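You operate a simulated robot arm through the tools that you are given. There is no shell and no other tool.

The job below is to be done with a simulated robot arm. You get a single attempt, and the scene is never put back.

TASK
Put things in order on the top of the grey bench. At the end: the yellow stand from the top of the grey bench stands on top of the white block; the brown rubber block stands where the silver paint tin (marked "CLEANER") stood; the grey sanding block from the top of the grey bench stands where the brown rubber block stood; the silver paint tin from the top of the grey bench is on the brown small taped carton (marked "Murelto"); whatever was shut is shut again. Leave all else as you found it, and nothing knocked over. Set down upright: paint tin.

The check looks at the end state, three seconds after you hand in, the way a careful person would. Anything else that was tipped, shoved, dropped, spilled or broken makes it a failure.

THE ROBOT
A 7-joint arm with a two-finger parallel gripper, fixed in place. Base frame: the origin is at the foot of the arm, x ahead of it, y to its left, z up; the work surface is at about z = 0. Units: m, rad, N and s.
With the tool pointing down near the work surface it reaches from about 0.24 to 0.62 m from the base axis. Its first joint turns from -1.152 to 1.152 rad. Payload 2.6 kg.
The tool frame sits at the grasp point between the pads (the TCP): z along the fingers, y along the line on which they close. The tips reach 0.03 m beyond it. Largest opening 0.094 m; finger width 0.028, thickness 0.01; the body of the gripper, 0.05 by 0.096 m, starts 0.055 m behind the TCP.
Orientation is that of the tool frame in the base frame, as a unit quaternion [x, y, z, w]. With the fingers straight down and closing along the base's y, the tool's x points along the base's -x, its y along +y and its z along -z.

THE INTERFACE
- The arm moves only by the tool drive_tool. Its argument "rows" is a list of rows, each a list of 3 entries, a list of its own where there are three numbers: the turn, a rotation vector about the tool's x, y, z in rad, then the shift along the tool's x, y, z in m, then the finger opening in m, from 0 to 0.094. In form: [[[ax, ay, az], [dx, dy, dz], fingers], ...]. A call has 1 to 20 rows; each row shifts and turns the commanded pose from where the row before left it, along the tool's axes as they then stand. A row lasts 0.2 s, in which the tool goes at most 0.05 m and 0.15 rad; a call with a longer step from one row to the next is refused whole, and so is a gripper value outside its range. A pose out of reach is approached as far as the arm can. The call stops where the force on the tool passes 40 N (or 10 N more than at its start, if that is more) or the arm is blocked; 0.2 s more then pass. The fingers move at their own pace (about 0.072 m/s each) and stop on an object; they squeeze with about 24 N. The grip force told is the motor's: it shows also when the fingers shut on nothing. Time passes only in rows, and 0.2 s behind the last, so rows that do not move let the fingers close. It gives the time, the measured TCP pose, the force on the tool (base axes), the opening and the grip force at its end, in the units of the frame above (readings bear some noise), with the torque about the TCP (base axes, N m) and any sound that the robot's microphone picked up.
- Cameras (640 x 400 px; columns grow to the right, rows downward): "scene" is fixed at [0.027, 0.4321, 0.5533]; the picture's right is [-0.83, -0.56, 0.00], its down [-0.38, 0.56, -0.74] and it looks along [0.42, -0.61, -0.67] (base axes); focal length 279 px, centre (320, 200). "wrist" rides on the gripper at [0.076, 0.014, -0.102] in the tool frame; the picture's right is [-0.18, 0.98, 0.00], its down [-0.75, -0.14, -0.64] and it looks along [-0.63, -0.12, 0.77] (tool axes); focal length 243 px, centre (320, 200). There is no depth. A picture from a camera that has moved, and an enlarged one, comes with that camera's place and axes in the base frame and with its lens.
- capture(camera): a new picture of that camera. No time passes.
- close_up(camera, box): a new picture of the part [left, top, right, bottom] of that camera's present view, enlarged. No time passes.
- sign_off(): hands the job in; it is judged then, once.

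Nothing tells you positions but the pictures and the camera data. Unless the task says otherwise, let go and move clear before handing in.

The tools are called after "Request:" as a command line: name --argument value ..., lists and objects as JSON in quotes. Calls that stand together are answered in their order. drive_tool: Moves the arm, as the interface text tells. Its arguments: {"type":"object","properties":{"rows":{"type":"array","items":{"type":"array"}}},"required":["rows"]} The other tools are called the same way: capture (camera) takes a picture; close_up (camera, box) takes an enlarged picture of a part of a camera's view; sign_off () hands the job in.

At the start:

```text
clock: 0.0
position: [0.4023, -0.0078, 0.3182]
tool_rot: [-0.001, 1.0, 0.0, 0.001]
ft_force: [0.2, -0.6, 0.2]
torque: [0.01, 0.02, -0.01]
gripper_width: 0.094
grip_force: 0.1
```

scene: 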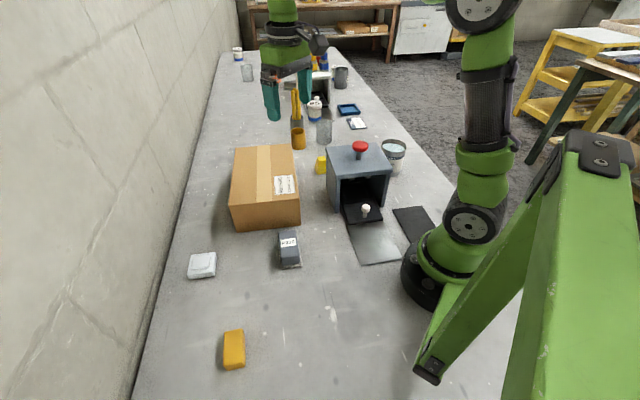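
wrist: 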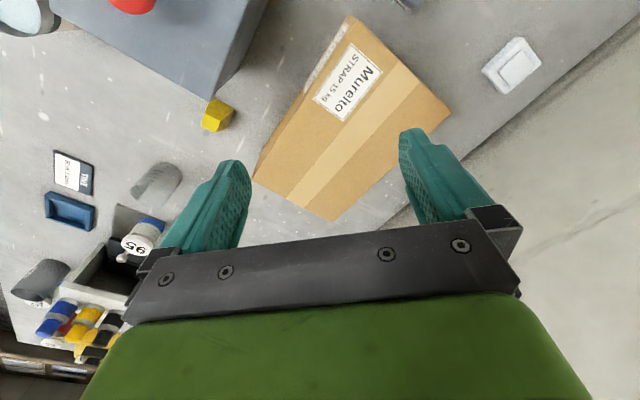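

I see a long grey bench with a Murelto carton, a grey housing with a red knob, several small items, and the arm above. I'll enlarge parts of the view to identify each object before moving.

Request:
close_up --camera "scene" --box '[220, 40, 380, 140]'

Request:
close_up --camera "scene" --box '[220, 120, 460, 270]'

Request:
close_up --camera "scene" --box '[160, 220, 400, 400]'

Request:
close_up --camera "wrist" --box '[0, 130, 240, 380]'

Request:
close_up --camera "wrist" --box '[0, 0, 320, 200]'

```text
4.00 times, centred on (300, 90) of scene
camera zoom: at [0.027, 0.4321, 0.5533], right [-0.83, -0.56, 0.0], down [-0.38, 0.56, -0.74], along [0.42, -0.61, -0.67], focal length 1116 px, centre (400, 640)
```

zoom: 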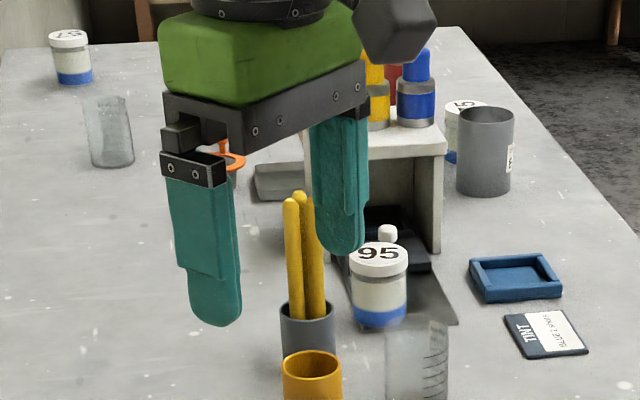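

```text
2.67 times, centred on (340, 195) of scene
camera zoom: at [0.027, 0.4321, 0.5533], right [-0.83, -0.56, 0.0], down [-0.38, 0.56, -0.74], along [0.42, -0.61, -0.67], focal length 744 px, centre (267, 213)
```

zoom: 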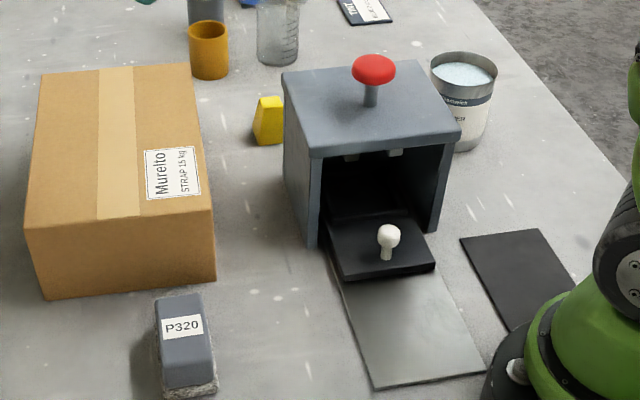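

```text
2.22 times, centred on (280, 310) of scene
camera zoom: at [0.027, 0.4321, 0.5533], right [-0.83, -0.56, 0.0], down [-0.38, 0.56, -0.74], along [0.42, -0.61, -0.67], focal length 620 px, centre (409, -44)
```

zoom: 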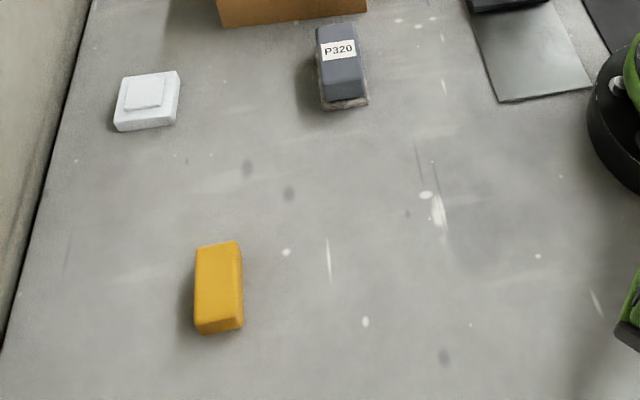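

```text
1.60 times, centred on (120, 255) of wrist
camera zoom: at [0.328, 0.0082, 0.4208], right [0.18, 0.98, 0.0], down [0.75, -0.14, 0.64], along [0.63, -0.12, -0.77], focal length 388 px, centre (640, 112)
```

zoom: 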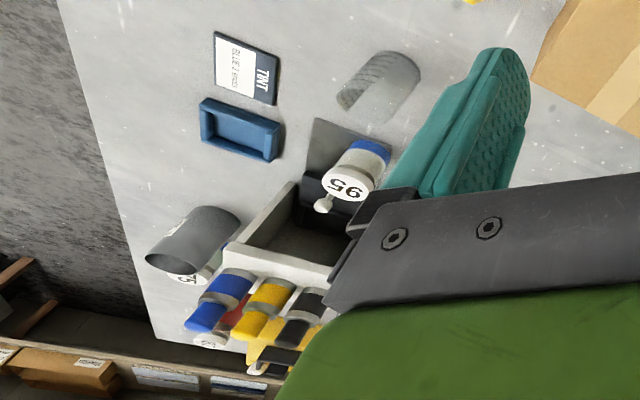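

```text
2.00 times, centred on (160, 100) of wrist
camera zoom: at [0.328, 0.0082, 0.4208], right [0.18, 0.98, 0.0], down [0.75, -0.14, 0.64], along [0.63, -0.12, -0.77], focal length 485 px, centre (640, 400)
```

zoom: 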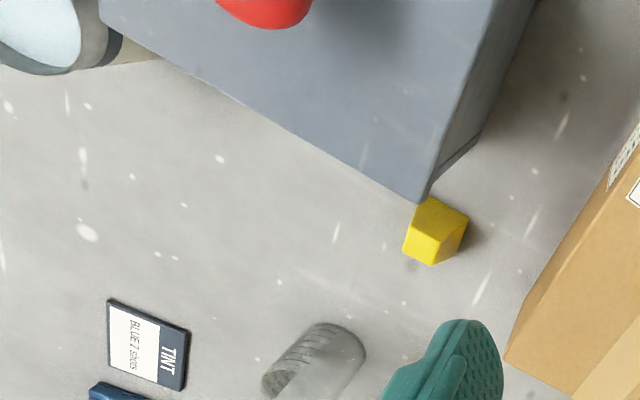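

I take the open tin right of the grey housing as the likely paint tin, P320 as the sanding block, and I still need to find the brown rubber block. I'll enlarge more areas.

Request:
close_up --camera "scene" --box '[370, 125, 434, 165]'

Request:
close_up --camera "scene" --box '[300, 130, 396, 190]'

Request:
close_up --camera "scene" --box '[325, 180, 421, 240]'

Request:
close_up --camera "scene" --box '[220, 40, 300, 90]'

Request:
close_up --camera "scene" --box '[300, 40, 380, 90]'

Request:
close_up --camera "scene" --box '[180, 320, 300, 395]'

```text
10.00 times, centred on (402, 145) of scene
camera zoom: at [0.027, 0.4321, 0.5533], right [-0.83, -0.56, 0.0], down [-0.38, 0.56, -0.74], along [0.42, -0.61, -0.67], focal length 2789 px, centre (-500, 750)
```

zoom: 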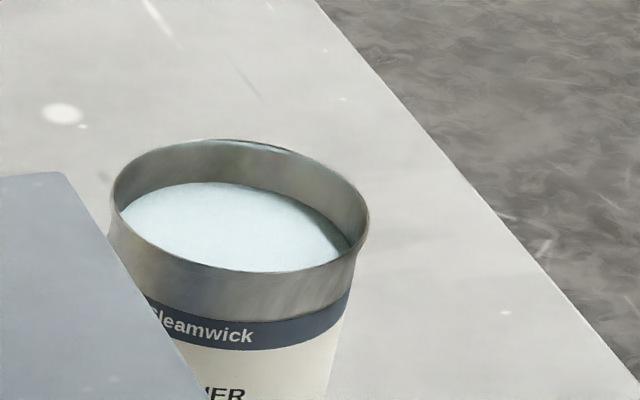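

```text
6.67 times, centred on (348, 160) of scene
camera zoom: at [0.027, 0.4321, 0.5533], right [-0.83, -0.56, 0.0], down [-0.38, 0.56, -0.74], along [0.42, -0.61, -0.67], focal length 1859 px, centre (133, 467)
```

zoom: 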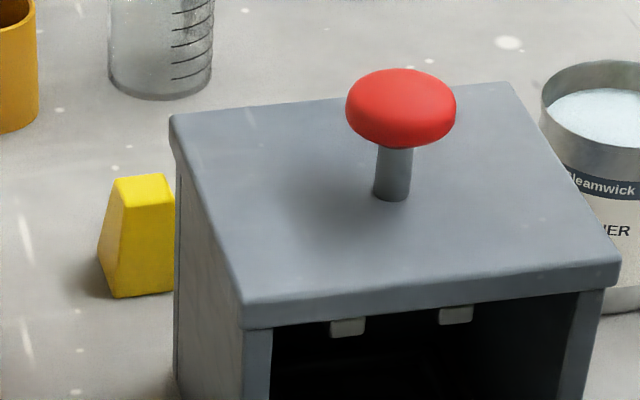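

```text
6.67 times, centred on (373, 210) of scene
camera zoom: at [0.027, 0.4321, 0.5533], right [-0.83, -0.56, 0.0], down [-0.38, 0.56, -0.74], along [0.42, -0.61, -0.67], focal length 1859 px, centre (-33, 133)
```

zoom: 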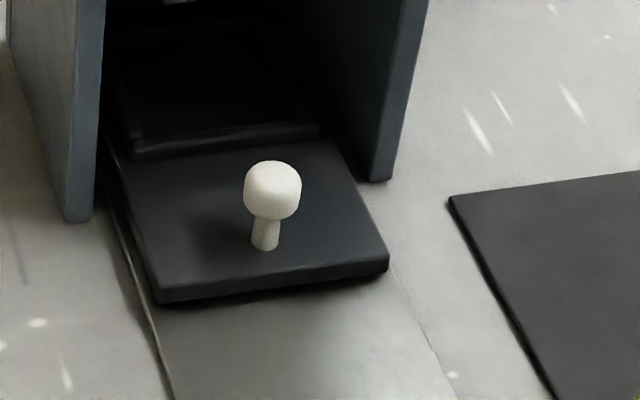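

```text
8.00 times, centred on (260, 65) of scene
camera zoom: at [0.027, 0.4321, 0.5533], right [-0.83, -0.56, 0.0], down [-0.38, 0.56, -0.74], along [0.42, -0.61, -0.67], focal length 2231 px, centre (800, 1280)
```

zoom: 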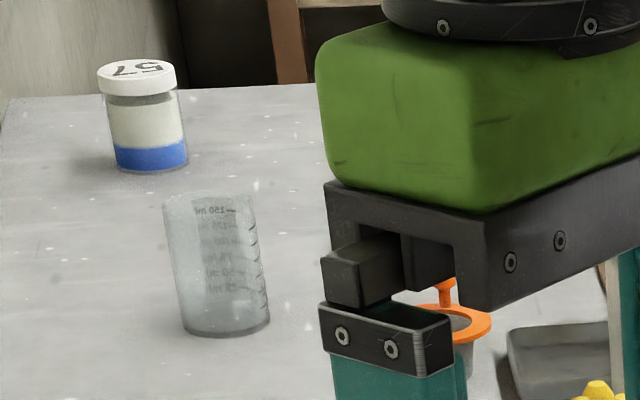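

```text
8.00 times, centred on (340, 65) of scene
camera zoom: at [0.027, 0.4321, 0.5533], right [-0.83, -0.56, 0.0], down [-0.38, 0.56, -0.74], along [0.42, -0.61, -0.67], focal length 2231 px, centre (160, 1280)
```

zoom: 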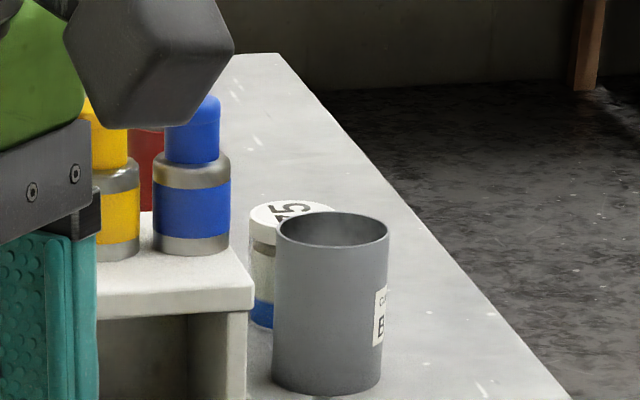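

```text
5.33 times, centred on (240, 358) of scene
camera zoom: at [0.027, 0.4321, 0.5533], right [-0.83, -0.56, 0.0], down [-0.38, 0.56, -0.74], along [0.42, -0.61, -0.67], focal length 1488 px, centre (747, -640)
```

zoom: 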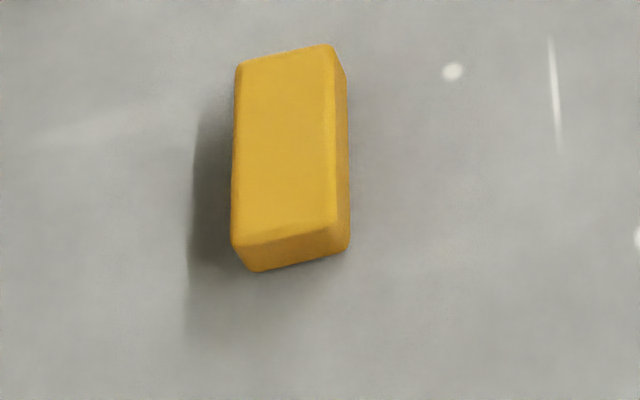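

The tin next to the housing reads "...NER" (Gleamwick Cleaner), open and full of liquid, so it must be carried level. Next I raise the arm and look around with the wrist camera for the brown block and hidden things.

Request:
drive_tool --rows '[[[0, 0, 0], [0.02, 0, -0.02], 0.094], [[0, 0, 0], [0.02, -0.01, -0.02], 0.094], [[0, 0, 0], [0.02, -0.01, -0.02], 0.094], [[0, 0, 0], [0.02, -0.01, -0.02], 0.094], [[0, 0, 0], [0.02, -0.01, -0.02], 0.094], [[0, 0, 0], [0.01, 0, -0.01], 0.094], [[0, 0, 0], [0, 0, 0], 0.094]]'

Request:
capture --camera "wrist"

Request:
capture --camera "scene"

```text
clock: 1.6
position: [0.2921, -0.0476, 0.4284]
tool_rot: [0.0, 1.0, 0.0, 0.0]
ft_force: [0.2, 0.1, -1.2]
torque: [0.01, 0.03, 0.0]
gripper_width: 0.0939
grip_force: 0.1
```

```text
taken
camera wrist: at [0.2175, -0.0324, 0.5305], right [0.18, 0.98, 0.0], down [0.75, -0.14, 0.64], along [0.63, -0.12, -0.77], focal length 243 px, centre (320, 200)
```

wrist: 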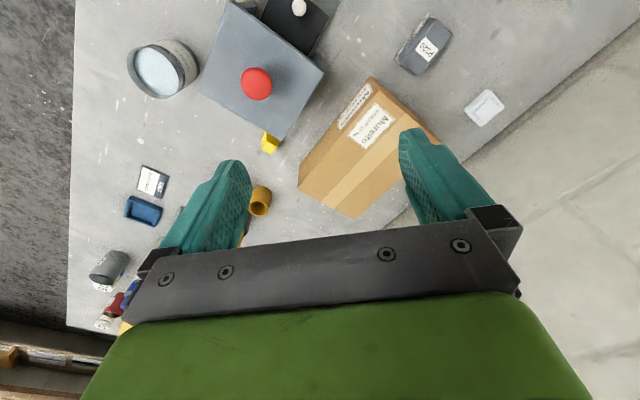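

```text
taken
```

scene: 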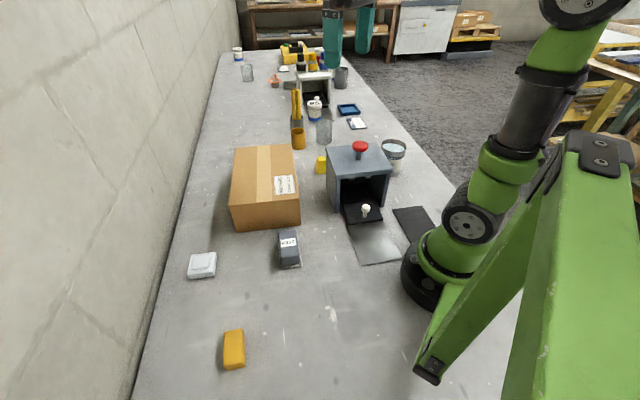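

The far part of the bench is now visible; I'll enlarge it and look for anything brown.

Request:
close_up --camera "scene" --box '[220, 40, 300, 90]'

Request:
close_up --camera "scene" --box '[275, 65, 371, 125]'

Request:
close_up --camera "wrist" --box '[80, 0, 400, 200]'

Request:
close_up --camera "scene" --box '[285, 90, 365, 140]'

```text
8.00 times, centred on (260, 65) of scene
camera zoom: at [0.027, 0.4321, 0.5533], right [-0.83, -0.56, 0.0], down [-0.38, 0.56, -0.74], along [0.42, -0.61, -0.67], focal length 2231 px, centre (800, 1280)
```

zoom: 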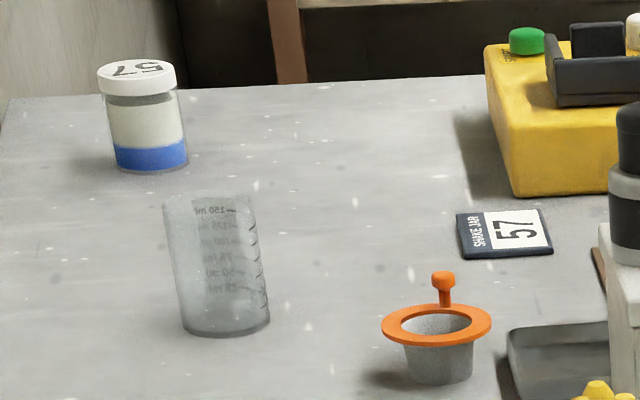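

```text
6.67 times, centred on (323, 95) of scene
camera zoom: at [0.027, 0.4321, 0.5533], right [-0.83, -0.56, 0.0], down [-0.38, 0.56, -0.74], along [0.42, -0.61, -0.67], focal length 1859 px, centre (300, 900)
```

zoom: 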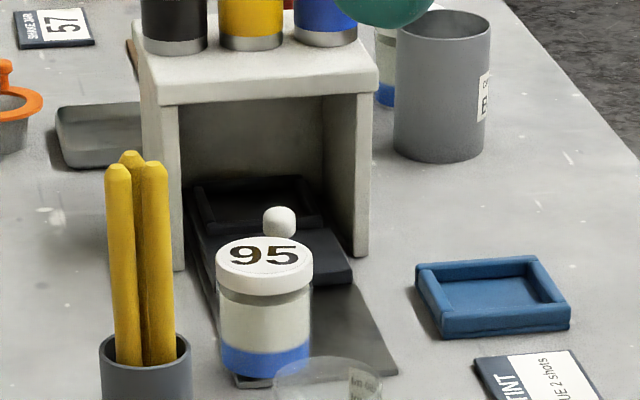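

```text
2.00 times, centred on (240, 100) of wrist
camera zoom: at [0.2175, -0.0324, 0.5305], right [0.18, 0.98, 0.0], down [0.75, -0.14, 0.64], along [0.63, -0.12, -0.77], focal length 485 px, centre (480, 400)
```

zoom: 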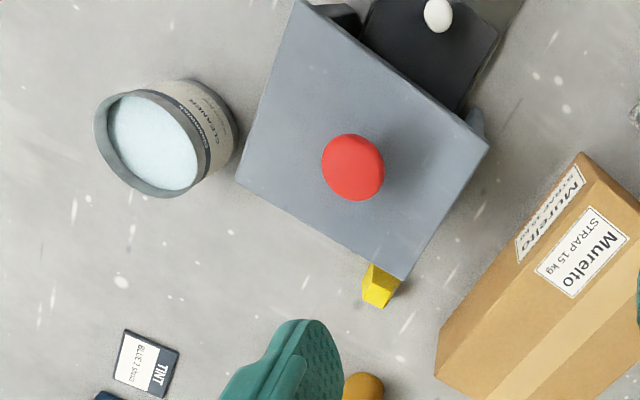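

```text
8.00 times, centred on (325, 115) of scene
camera zoom: at [0.027, 0.4321, 0.5533], right [-0.83, -0.56, 0.0], down [-0.38, 0.56, -0.74], along [0.42, -0.61, -0.67], focal length 2231 px, centre (280, 880)
```

zoom: 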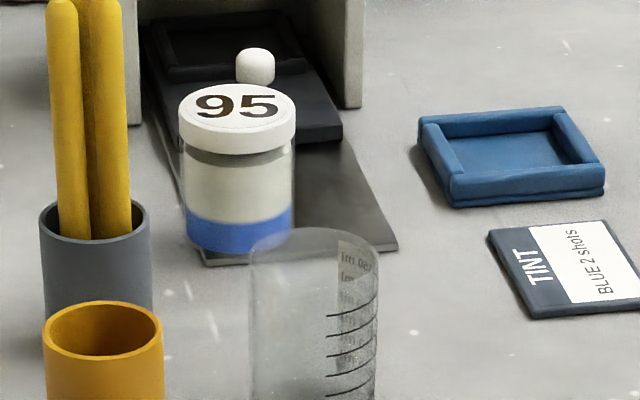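

I'll look into the housing's opening and at the tray with the white knob more closely from the fixed camera.

Request:
close_up --camera "scene" --box '[328, 172, 392, 212]'

Request:
close_up --camera "scene" --box '[385, 200, 465, 250]'

Request:
close_up --camera "wrist" --box '[200, 0, 360, 100]'

```text
10.00 times, centred on (360, 192) of scene
camera zoom: at [0.027, 0.4321, 0.5533], right [-0.83, -0.56, 0.0], down [-0.38, 0.56, -0.74], along [0.42, -0.61, -0.67], focal length 2789 px, centre (-80, 280)
```

zoom: 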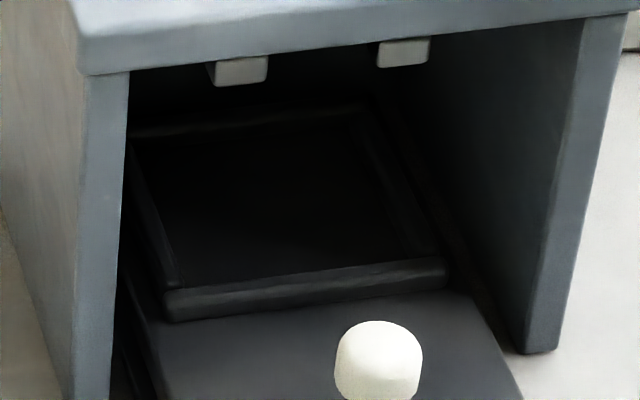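

```text
8.00 times, centred on (425, 225) of scene
camera zoom: at [0.027, 0.4321, 0.5533], right [-0.83, -0.56, 0.0], down [-0.38, 0.56, -0.74], along [0.42, -0.61, -0.67], focal length 2231 px, centre (-520, 0)
```

zoom: 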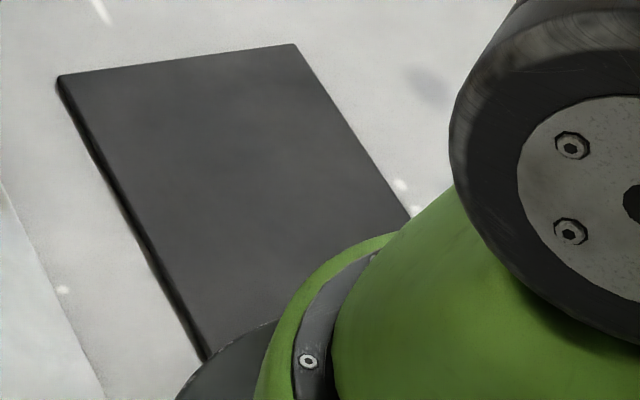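

```text
4.00 times, centred on (280, 50) of wrist
camera zoom: at [0.2175, -0.0324, 0.5305], right [0.18, 0.98, 0.0], down [0.75, -0.14, 0.64], along [0.63, -0.12, -0.77], focal length 970 px, centre (480, 800)
```

zoom: 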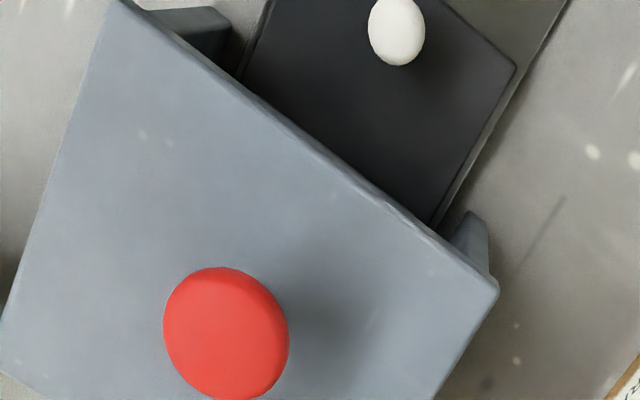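

The housing is an empty press-type station with a sliding tray, nothing in it. I now swing the wrist camera toward the +y end of the bench to look for anything not seen so far and to view the ochre block from above.

Request:
drive_tool --rows '[[[0, 0, -0.1], [0, 0.04, 0], 0.094], [[0, 0, -0.1], [0, 0.04, 0], 0.094], [[0, 0, -0.1], [0, 0.04, 0], 0.094], [[0, 0, -0.1], [0, 0.04, 0], 0.094], [[0, 0, -0.1], [0, 0.04, 0], 0.094], [[0, 0, -0.1], [0, 0, 0], 0.094], [[0, 0, -0.1], [0, 0, 0], 0.094], [[0, 0, -0.1], [0, 0, 0], 0.094], [[0, 0, 0], [0, 0, 0], 0.094]]'

Request:
capture --camera "wrist"

Request:
capture --camera "scene"

```text
clock: 3.6
position: [0.253, 0.1485, 0.4274]
tool_rot: [-0.39, 0.921, 0.001, 0.0]
ft_force: [-1.4, -0.4, 0.6]
torque: [-0.01, 0.03, -0.05]
gripper_width: 0.0939
grip_force: 0.1
```

```text
taken
camera wrist: at [0.1909, 0.1037, 0.5307], right [-0.58, 0.82, 0.0], down [0.63, 0.44, 0.64], along [0.52, 0.37, -0.77], focal length 243 px, centre (320, 200)
```

wrist: 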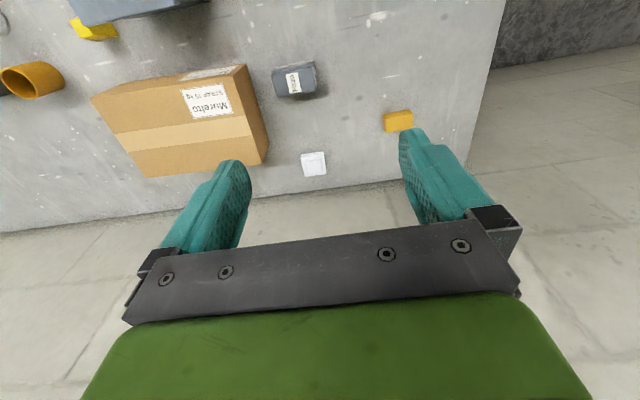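

```text
taken
```

scene: 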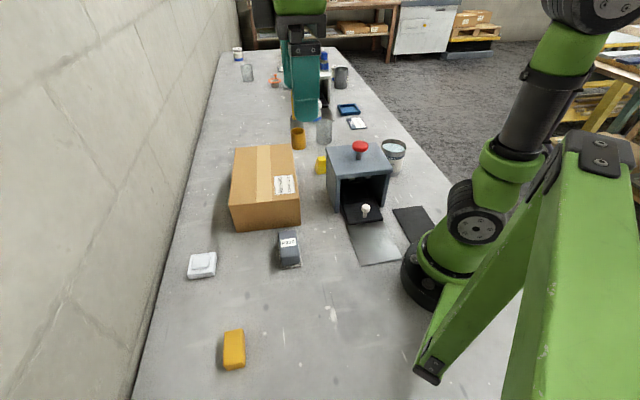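

The bench ends past the ochre block and nothing else brown is there. I'll look at the -y side and around the housing next, before deciding that the ochre block is the rubber block.

Request:
close_up --camera "wrist" --box '[260, 40, 440, 190]'

Request:
drive_tool --rows '[[[0, 0, 0.13], [0, -0.04, 0], 0.094], [[0, 0, 0.13], [0, -0.04, 0], 0.094], [[0, 0, 0.13], [0, -0.04, 0], 0.094], [[0, 0, 0.13], [0, -0.04, 0], 0.094], [[0, 0, 0.13], [0, -0.04, 0], 0.094], [[0, 0, 0.13], [0, -0.04, 0], 0.094], [[0, 0, 0.13], [0, -0.04, 0], 0.094], [[0, 0, 0.13], [0, -0.02, 0], 0.094], [[0, 0, 0.13], [0, 0, 0], 0.094], [[0, 0, 0.13], [0, 0, 0], 0.094], [[0, 0, 0.13], [0, 0, 0], 0.094], [[0, 0, 0], [0, 0, 0], 0.094]]'

Request:
capture --camera "wrist"

Request:
capture --camera "scene"

```text
2.67 times, centred on (350, 115) of wrist
camera zoom: at [0.1909, 0.1037, 0.5307], right [-0.58, 0.82, 0.0], down [0.63, 0.44, 0.64], along [0.52, 0.37, -0.77], focal length 647 px, centre (240, 427)
```

zoom: 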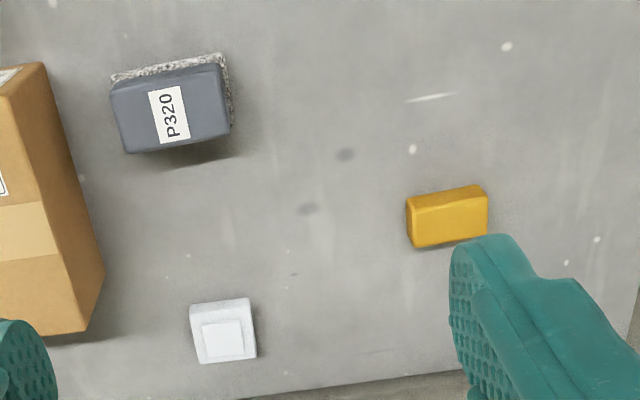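

```text
clock: 6.2
position: [0.3593, -0.1215, 0.4284]
tool_rot: [0.312, 0.95, 0.0, 0.0]
ft_force: [0.0, 0.1, 0.1]
torque: [-0.01, -0.01, -0.01]
gripper_width: 0.0937
grip_force: 0.1
```

```text
taken
camera wrist: at [0.3073, -0.0642, 0.5314], right [0.73, 0.68, 0.0], down [0.52, -0.56, 0.64], along [0.44, -0.47, -0.77], focal length 243 px, centre (320, 200)
```

wrist: 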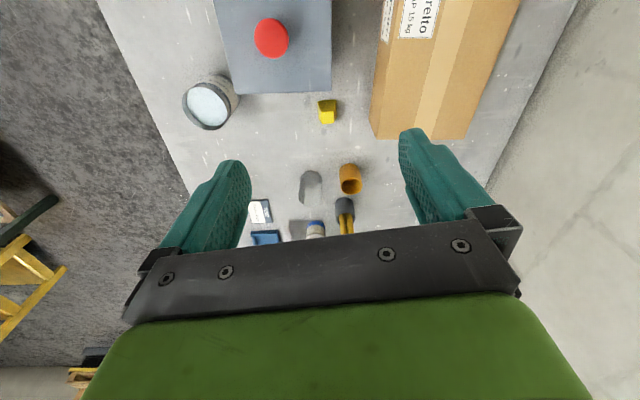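

```text
taken
```

scene: 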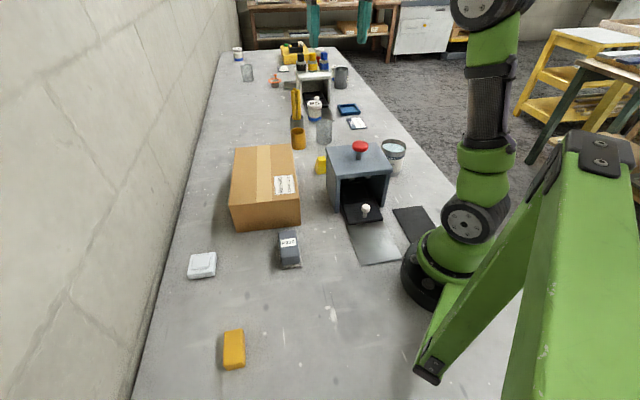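

Nothing brown is behind the housing, so the ochre eraser-like block is the only candidate for the rubber block. I'll enlarge the tin/housing gap and the yellow stand from here to plan the grasps.

Request:
close_up --camera "wrist" --box '[160, 40, 352, 160]'

Request:
close_up --camera "wrist" --box '[160, 0, 352, 120]'

```text
3.33 times, centred on (256, 100) of wrist
camera zoom: at [0.3073, -0.0642, 0.5314], right [0.73, 0.68, 0.0], down [0.52, -0.56, 0.64], along [0.44, -0.47, -0.77], focal length 809 px, centre (533, 533)
```

zoom: 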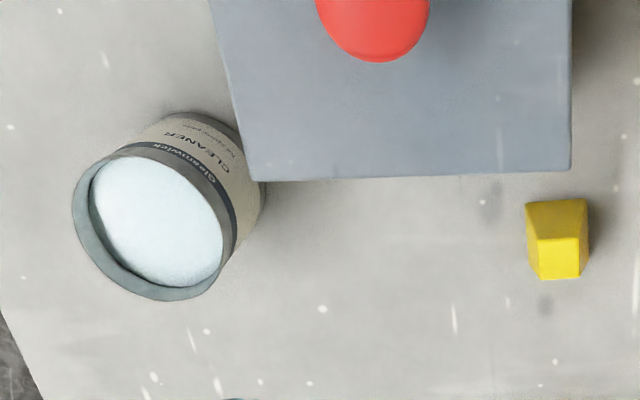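

```text
3.33 times, centred on (256, 60) of wrist
camera zoom: at [0.3073, -0.0642, 0.5314], right [0.73, 0.68, 0.0], down [0.52, -0.56, 0.64], along [0.44, -0.47, -0.77], focal length 809 px, centre (533, 667)
```

zoom: 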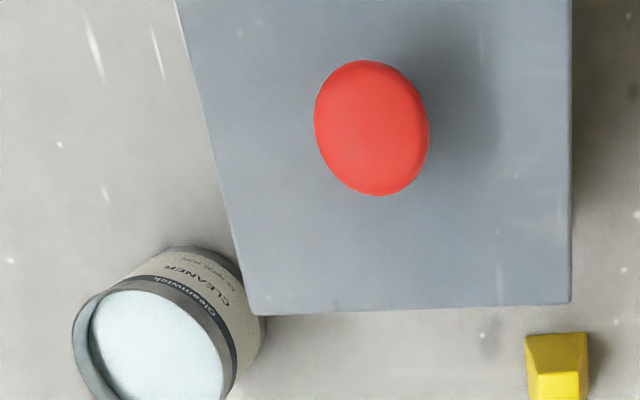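

The housing lid spans roughly (0.30,-0.04)–(0.29,-0.24) with its top at z≈0.137, and the tin is centred near (0.262,-0.311), about 0.097 m tall and 0.077 m wide. I'll bring the open gripper above the tin, turned to align with the housing, and look again.

Request:
drive_tool --rows '[[[0, 0, 0.149], [0, 0, 0], 0.094], [[0, 0, 0], [-0.011, -0.0338, 0], 0.094], [[0, 0, 0], [-0.011, -0.0338, 0], 0.094], [[0, 0, 0], [-0.011, -0.0338, 0], 0.094], [[0, 0, 0], [-0.011, -0.0338, 0], 0.094], [[0, 0, 0], [-0.011, -0.0338, 0], 0.094], [[0, 0, 0], [-0.011, -0.0338, 0], 0.094], [[0, 0, 0], [0, 0, 0.03], 0.094], [[0, 0, 0], [0, 0, 0.03], 0.094], [[0, 0, 0], [0, 0, 0.03], 0.094], [[0, 0, 0], [0, 0, 0.03], 0.094], [[0, 0, 0], [0, 0, 0.03], 0.094], [[0, 0, 0], [0, 0, 0], 0.094]]'

Request:
capture --camera "wrist"

Request:
capture --camera "scene"

```text
clock: 9.0
position: [0.2604, -0.3104, 0.2774]
tool_rot: [0.38, 0.925, 0.0, -0.001]
ft_force: [-0.6, -0.5, 0.0]
torque: [0.01, -0.02, -0.01]
gripper_width: 0.0941
grip_force: 0.1
```

```text
taken
camera wrist: at [0.2191, -0.246, 0.3799], right [0.82, 0.57, 0.0], down [0.44, -0.63, 0.64], along [0.37, -0.53, -0.77], focal length 243 px, centre (320, 200)
```

wrist: 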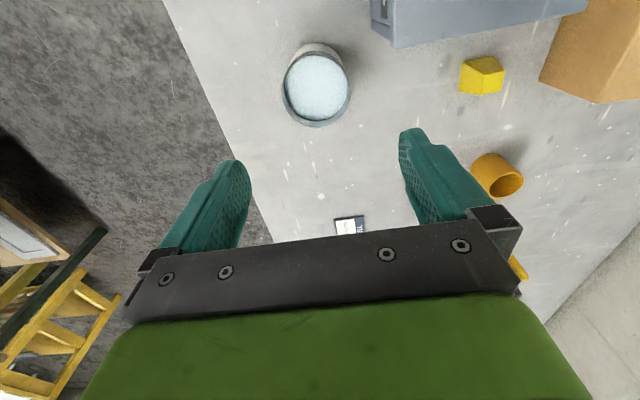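

```text
taken
```

scene: 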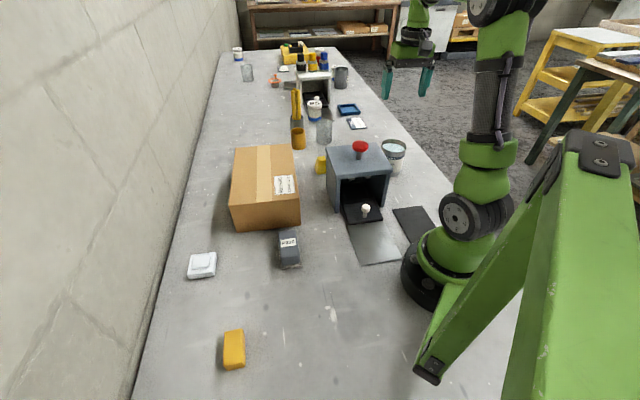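

The gripper is over the tin at height 0.277. I'll zoom in on the tin's rim to refine its centre and height.

Request:
close_up --camera "wrist" --box '[256, 30, 384, 130]'

Request:
close_up --camera "wrist" --box '[440, 40, 536, 100]'

```text
4.00 times, centred on (320, 80) of wrist
camera zoom: at [0.2191, -0.246, 0.3799], right [0.82, 0.57, 0.0], down [0.44, -0.63, 0.64], along [0.37, -0.53, -0.77], focal length 970 px, centre (320, 680)
```

zoom: 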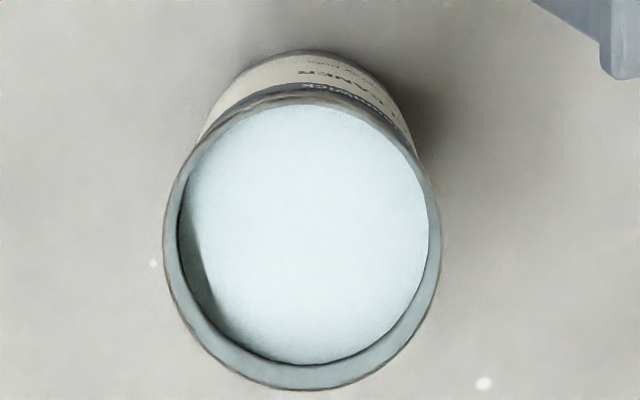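

```text
6.67 times, centred on (488, 70) of wrist
camera zoom: at [0.2191, -0.246, 0.3799], right [0.82, 0.57, 0.0], down [0.44, -0.63, 0.64], along [0.37, -0.53, -0.77], focal length 1618 px, centre (-800, 1067)
```

zoom: 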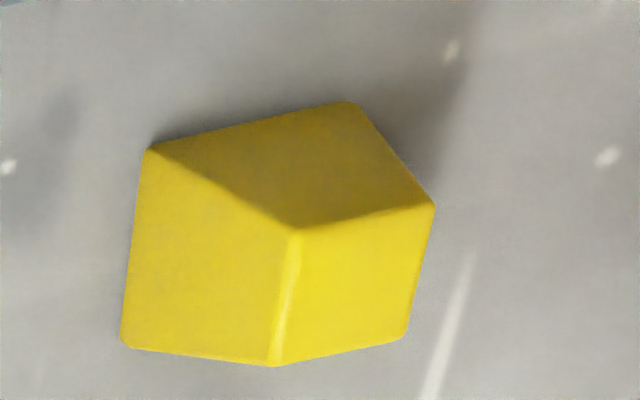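

The tin rim is 0.076 m across and centred a few millimetres to the tool's -y. I'll shift, lower most of the way, and check the finger clearance.

Request:
drive_tool --rows '[[[0, 0, 0], [0, -0.004, 0.01], 0.094], [[0, 0, 0], [0, 0, 0.03], 0.094], [[0, 0, 0], [0, 0, 0.03], 0.094], [[0, 0, 0], [0, 0, 0.03], 0.094], [[0, 0, 0], [0, 0, 0.03], 0.094], [[0, 0, 0], [0, 0, 0.01], 0.094], [[0, 0, 0], [0, 0, 0], 0.094]]'

Request:
capture --camera "wrist"

Request:
close_up --camera "scene" --box '[340, 90, 468, 170]'

```text
clock: 10.6
position: [0.2602, -0.314, 0.1375]
tool_rot: [0.38, 0.925, 0.0, 0.0]
ft_force: [-0.4, 0.1, 0.0]
torque: [0.03, -0.01, 0.02]
gripper_width: 0.0939
grip_force: 0.1
```

```text
taken
camera wrist: at [0.217, -0.2488, 0.2402], right [0.82, 0.57, 0.0], down [0.44, -0.63, 0.64], along [0.37, -0.53, -0.77], focal length 243 px, centre (320, 200)
```

wrist: 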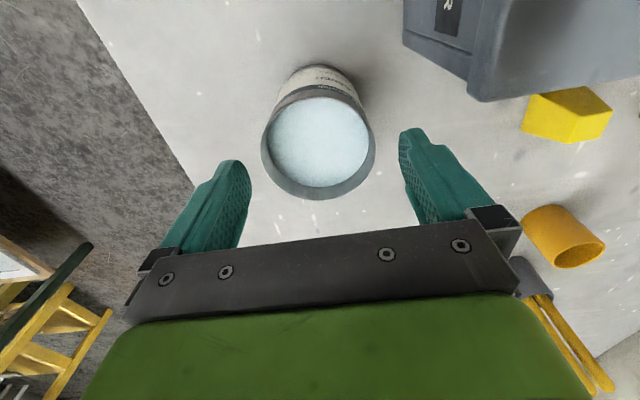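

```text
5.00 times, centred on (404, 130) of scene
camera zoom: at [0.027, 0.4321, 0.5533], right [-0.83, -0.56, 0.0], down [-0.38, 0.56, -0.74], along [0.42, -0.61, -0.67], focal length 1394 px, centre (-100, 550)
```

zoom: 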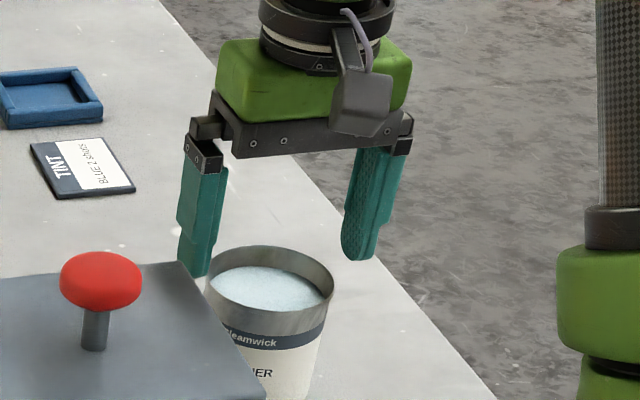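

The fingers straddle the tin evenly. I'll lower to about z=0.062 and close gently, then check the grip.

Request:
drive_tool --rows '[[[0, 0, 0], [0, 0, 0.015], 0.094], [[0, 0, 0], [0, 0, 0.015], 0.094], [[0, 0, 0], [0, 0, 0.015], 0.094], [[0, 0, 0], [0, 0, 0.015], 0.094], [[0, 0, 0], [0, 0, 0.015], 0.094], [[0, 0, 0], [0, 0, 0], 0.094]]'

Request:
capture --camera "wrist"

Request:
close_up --camera "scene" --box '[340, 100, 468, 180]'

```text
clock: 12.0
position: [0.2598, -0.3139, 0.0611]
tool_rot: [0.381, 0.925, 0.0, 0.0]
ft_force: [0.2, -0.7, 0.1]
torque: [-0.01, 0.0, -0.01]
gripper_width: 0.0942
grip_force: 0.0
```

```text
taken
camera wrist: at [0.217, -0.2506, 0.1643], right [0.82, 0.57, 0.0], down [0.44, -0.63, 0.64], along [0.37, -0.53, -0.77], focal length 243 px, centre (320, 200)
```

wrist: 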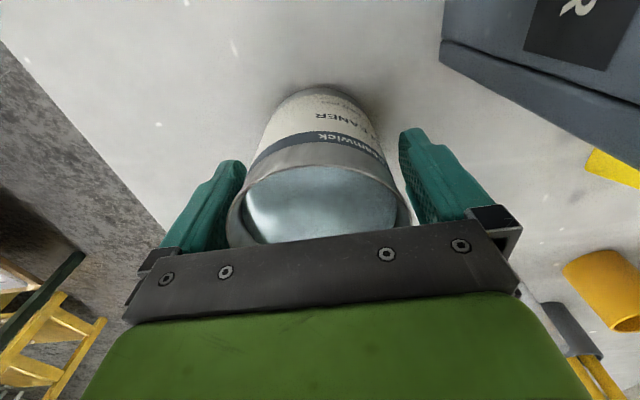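

```text
5.00 times, centred on (404, 140) of scene
camera zoom: at [0.027, 0.4321, 0.5533], right [-0.83, -0.56, 0.0], down [-0.38, 0.56, -0.74], along [0.42, -0.61, -0.67], focal length 1394 px, centre (-100, 500)
```

zoom: 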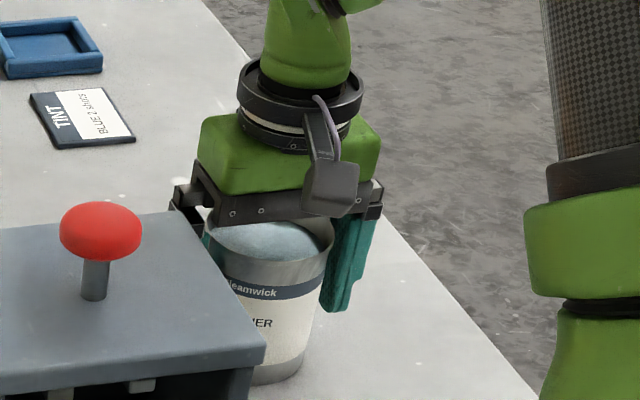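

The fingers are on both sides of the tin with the body clear above the rim. I'll close on it now.

Request:
drive_tool --rows '[[[0, 0, 0], [0, 0, 0], 0.084], [[0, 0, 0], [0, 0, 0], 0.076], [[0, 0, 0], [0, 0, 0], 0.06], [[0, 0, 0], [0, 0, 0], 0.06], [[0, 0, 0], [0, 0, 0], 0.06]]'

Request:
capture --camera "wrist"

Request:
close_up --camera "scene" --box '[340, 100, 468, 180]'

```text
clock: 13.2
position: [0.2596, -0.3152, 0.0634]
tool_rot: [0.38, 0.925, 0.0, 0.0]
ft_force: [-0.4, -1.2, -0.5]
torque: [-0.04, -0.03, -0.01]
gripper_width: 0.0778
grip_force: 24.5
```

```text
taken
camera wrist: at [0.217, -0.2505, 0.1646], right [0.82, 0.57, 0.0], down [0.44, -0.63, 0.64], along [0.37, -0.53, -0.77], focal length 243 px, centre (320, 200)
```

wrist: 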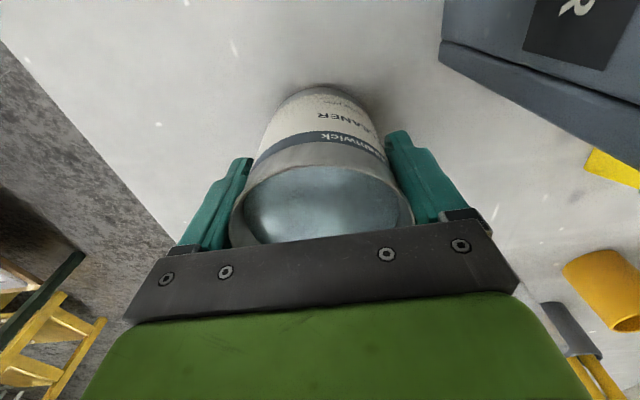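

```text
5.00 times, centred on (404, 140) of scene
camera zoom: at [0.027, 0.4321, 0.5533], right [-0.83, -0.56, 0.0], down [-0.38, 0.56, -0.74], along [0.42, -0.61, -0.67], focal length 1394 px, centre (-100, 500)
```

zoom: 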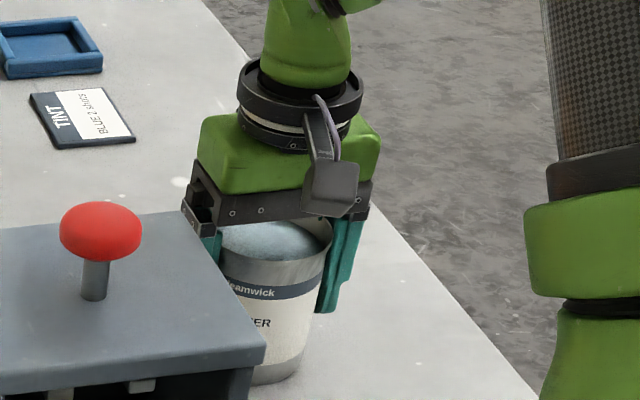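

Gripped at 0.078 m opening. I'll lift gently with a slow ramp and check the load.

Request:
drive_tool --rows '[[[0, 0, 0], [0, 0, -0.004], 0.06], [[0, 0, 0], [0, 0, -0.008], 0.06], [[0, 0, 0], [0, 0, -0.012], 0.06], [[0, 0, 0], [0, 0, -0.012], 0.06], [[0, 0, 0], [0, 0, -0.008], 0.06], [[0, 0, 0], [0, 0, -0.004], 0.06], [[0, 0, 0], [0, 0, 0], 0.06]]'

Request:
capture --camera "wrist"

Request:
close_up --camera "scene" --box '[340, 90, 468, 170]'

```text
clock: 14.8
position: [0.2612, -0.315, 0.1124]
tool_rot: [0.38, 0.925, 0.0, -0.001]
ft_force: [0.1, 0.8, -4.8]
torque: [0.02, -0.02, 0.0]
gripper_width: 0.0778
grip_force: 23.6
```

```text
taken
camera wrist: at [0.2176, -0.2501, 0.2138], right [0.82, 0.57, 0.0], down [0.44, -0.63, 0.64], along [0.37, -0.53, -0.77], focal length 243 px, centre (320, 200)
```

wrist: 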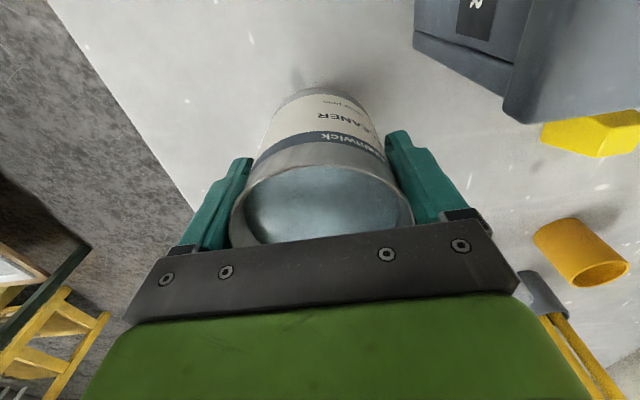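

```text
5.00 times, centred on (404, 130) of scene
camera zoom: at [0.027, 0.4321, 0.5533], right [-0.83, -0.56, 0.0], down [-0.38, 0.56, -0.74], along [0.42, -0.61, -0.67], focal length 1394 px, centre (-100, 550)
```

zoom: 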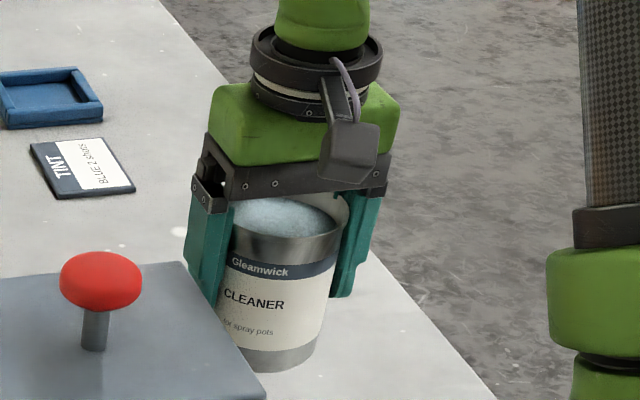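

The tin is held firmly and level (about 0.5 kg). I'll raise it well above the red knob (about 0.19 m) and then carry it slowly to above the carton's middle, about (0.52, -0.01).

Request:
drive_tool --rows '[[[0, 0, 0], [0, 0, -0.006], 0.06], [[0, 0, 0], [0, 0, -0.012], 0.06], [[0, 0, 0], [0, 0, -0.02], 0.06], [[0, 0, 0], [0, 0, -0.025], 0.06], [[0, 0, 0], [0, 0, -0.025], 0.06], [[0, 0, 0], [0, 0, -0.025], 0.06], [[0, 0, 0], [0, 0, -0.025], 0.06], [[0, 0, 0], [0, 0, -0.02], 0.06], [[0, 0, 0], [0, 0, -0.012], 0.06], [[0, 0, 0], [0, 0, -0.006], 0.06], [[0, 0, 0], [0, 0, 0], 0.06]]'

Request:
drive_tool --rows '[[[0, 0, 0], [0.0004, 0.006, 0], 0.06], [[0, 0, 0], [0.001, 0.014, 0], 0.06], [[0, 0, 0], [0.0016, 0.022, 0], 0.06], [[0, 0, 0], [0.0023, 0.0318, 0], 0.06], [[0, 0, 0], [0.0023, 0.0318, 0], 0.06], [[0, 0, 0], [0.0023, 0.0318, 0], 0.06], [[0, 0, 0], [0.0023, 0.0318, 0], 0.06], [[0, 0, 0], [0.0023, 0.0318, 0], 0.06], [[0, 0, 0], [0.0023, 0.0318, 0], 0.06], [[0, 0, 0], [0.0023, 0.0318, 0], 0.06], [[0, 0, 0], [0.0023, 0.0318, 0], 0.06], [[0, 0, 0], [0.0023, 0.0318, 0], 0.06], [[0, 0, 0], [0.0023, 0.0318, 0], 0.06], [[0, 0, 0], [0.0016, 0.022, 0], 0.06], [[0, 0, 0], [0.001, 0.014, 0], 0.06], [[0, 0, 0], [0.0004, 0.006, 0], 0.06], [[0, 0, 0], [0, 0, 0], 0.06]]'

Request:
capture --camera "wrist"

Request:
capture --camera "scene"

```text
clock: 17.2
position: [0.2604, -0.316, 0.2885]
tool_rot: [0.38, 0.925, 0.0, 0.0]
ft_force: [-0.1, 0.5, -3.8]
torque: [0.01, 0.03, 0.01]
gripper_width: 0.0774
grip_force: 23.9
```

```text
clock: 20.8
position: [0.5239, -0.0088, 0.2877]
tool_rot: [0.38, 0.925, 0.0, 0.0]
ft_force: [-0.1, 0.0, -4.5]
torque: [0.04, -0.01, -0.01]
gripper_width: 0.0772
grip_force: 24.3
```

```text
taken
camera wrist: at [0.4805, 0.055, 0.3906], right [0.82, 0.57, 0.0], down [0.44, -0.63, 0.64], along [0.37, -0.53, -0.77], focal length 243 px, centre (320, 200)
```

wrist: 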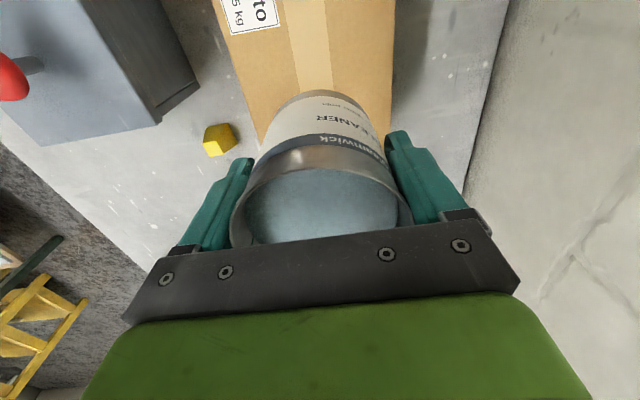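

```text
taken
```

scene: 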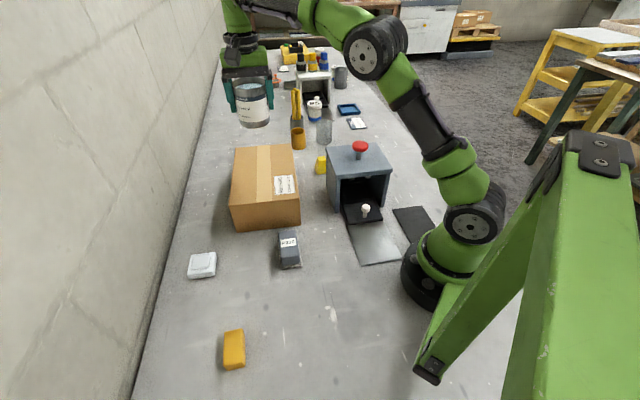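

The tin hangs right over the carton's centre line. I'll lower it smoothly to about a centimetre above the carton top, then feel for contact.

Request:
drive_tool --rows '[[[0, 0, 0], [0, 0, 0.006], 0.06], [[0, 0, 0], [0, 0, 0.012], 0.06], [[0, 0, 0], [0, 0, 0.018], 0.06], [[0, 0, 0], [0, 0, 0.02], 0.06], [[0, 0, 0], [0, 0, 0.02], 0.06], [[0, 0, 0], [0, 0, 0.02], 0.06], [[0, 0, 0], [0, 0, 0.015], 0.06], [[0, 0, 0], [0, 0, 0.01], 0.06], [[0, 0, 0], [0, 0, 0.005], 0.06], [[0, 0, 0], [0, 0, 0.002], 0.06], [[0, 0, 0], [0, 0, 0], 0.06]]'

Request:
close_up --camera "scene" --box '[200, 90, 328, 170]'

Request:
capture --camera "wrist"

```text
clock: 23.2
position: [0.5232, -0.0078, 0.1612]
tool_rot: [0.38, 0.925, 0.001, 0.001]
ft_force: [-5.1, 1.4, 13.1]
torque: [-0.09, 0.02, 0.03]
gripper_width: 0.0774
grip_force: 24.1
```

```text
5.00 times, centred on (264, 130) of scene
camera zoom: at [0.0269, 0.4321, 0.5533], right [-0.83, -0.56, 0.0], down [-0.38, 0.56, -0.74], along [0.42, -0.61, -0.67], focal length 1394 px, centre (600, 550)
```

zoom: 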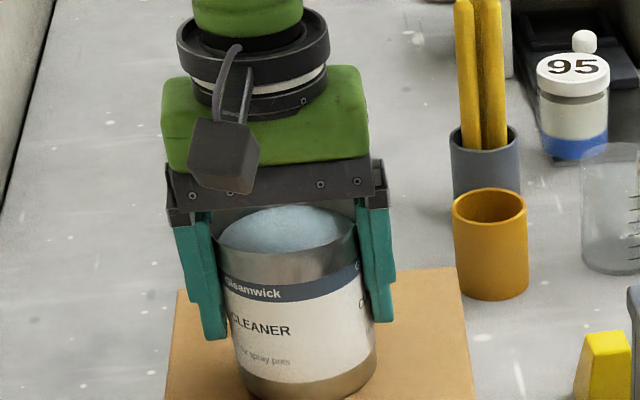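

```text
taken
camera wrist: at [0.48, 0.0567, 0.2643], right [0.82, 0.57, 0.0], down [0.43, -0.63, 0.64], along [0.37, -0.53, -0.77], focal length 243 px, centre (320, 200)
```

wrist: 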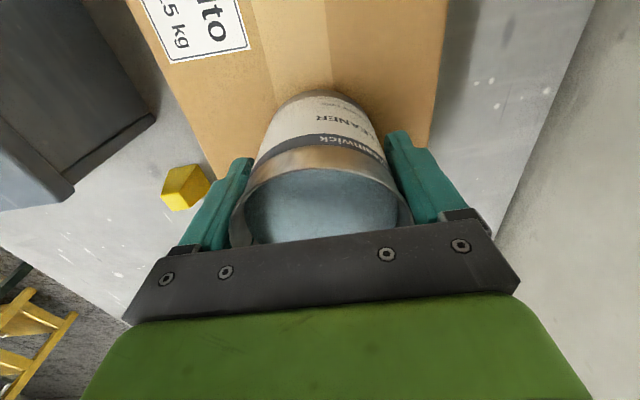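

Contact came early: the carton top is at about z≈0.098 and I'm pressing lightly. I'll ease up a millimetre or two until the load is neutral before releasing.

Request:
drive_tool --rows '[[[0, 0, 0], [0, 0, -0.001], 0.06], [[0, 0, 0], [0, 0, 0], 0.06]]'

```text
clock: 23.8
position: [0.5233, -0.0073, 0.1613]
tool_rot: [0.379, 0.925, 0.0, 0.002]
ft_force: [0.7, 1.7, 13.5]
torque: [-0.07, -0.19, -0.04]
gripper_width: 0.0772
grip_force: 24.4
```

Request:
drive_tool --rows '[[[0, 0, 0], [0, 0, -0.001], 0.06], [[0, 0, 0], [0, 0, 0], 0.06]]'

```text
clock: 24.4
position: [0.5229, -0.0079, 0.1614]
tool_rot: [0.379, 0.925, 0.0, 0.001]
ft_force: [6.2, 1.8, 10.1]
torque: [-0.31, -0.39, 0.19]
gripper_width: 0.0772
grip_force: 24.0
```

Request:
drive_tool --rows '[[[0, 0, 0], [0, 0, -0.001], 0.06], [[0, 0, 0], [0, 0, 0], 0.06]]'

Request:
close_up --camera "scene" --box '[200, 110, 328, 190]'

Request:
capture --camera "wrist"

```text
clock: 25.0
position: [0.5227, -0.0077, 0.161]
tool_rot: [0.38, 0.925, -0.001, -0.001]
ft_force: [2.6, 1.3, 5.4]
torque: [-0.17, -0.36, 0.13]
gripper_width: 0.0774
grip_force: 24.0
```

```text
5.00 times, centred on (264, 150) of scene
camera zoom: at [0.027, 0.4321, 0.5533], right [-0.83, -0.56, 0.0], down [-0.38, 0.56, -0.74], along [0.42, -0.61, -0.67], focal length 1394 px, centre (600, 450)
```

zoom: 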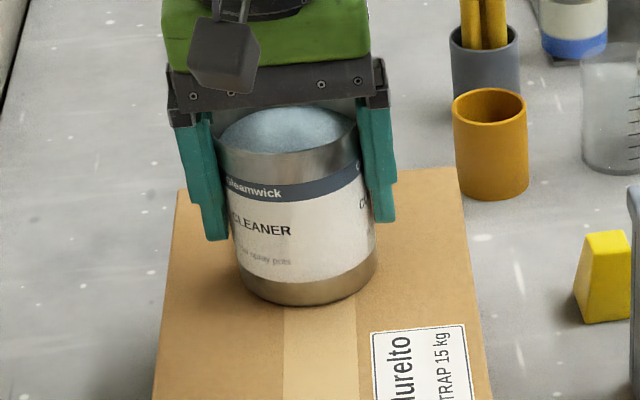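

```text
taken
camera wrist: at [0.4799, 0.0565, 0.2644], right [0.82, 0.57, 0.0], down [0.44, -0.63, 0.64], along [0.36, -0.53, -0.77], focal length 243 px, centre (320, 200)
```

wrist: 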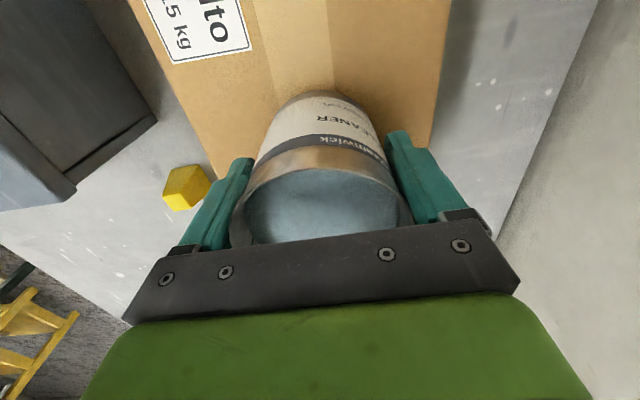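

Request:
drive_tool --rows '[[[0, 0, 0], [0, 0, -0.001], 0.06], [[0, 0, 0], [0, 0, 0], 0.06]]'

```text
clock: 25.6
position: [0.5214, -0.0084, 0.1612]
tool_rot: [0.38, 0.925, -0.001, -0.002]
ft_force: [0.8, -0.8, -4.9]
torque: [0.01, -0.02, 0.0]
gripper_width: 0.0773
grip_force: 24.0
```

The tin is now just at contact height with its full weight on the gripper. I'll lower half a millimetre so the carton carries it, then open evenly.

Request:
drive_tool --rows '[[[0, 0, 0], [0, 0, 0.0006], 0.06], [[0, 0, 0], [0, 0, 0], 0.06]]'

```text
clock: 26.2
position: [0.5228, -0.0077, 0.162]
tool_rot: [0.38, 0.925, 0.001, 0.0]
ft_force: [0.4, -0.2, -3.9]
torque: [0.03, 0.01, 0.02]
gripper_width: 0.077
grip_force: 24.1
```

Request:
drive_tool --rows '[[[0, 0, 0], [0, 0, 0.0005], 0.06], [[0, 0, 0], [0, 0, 0], 0.06]]'

```text
clock: 26.8
position: [0.5224, -0.0083, 0.1625]
tool_rot: [0.381, 0.925, 0.0, 0.0]
ft_force: [0.2, -0.2, -5.6]
torque: [0.03, -0.01, -0.02]
gripper_width: 0.0773
grip_force: 23.6
```

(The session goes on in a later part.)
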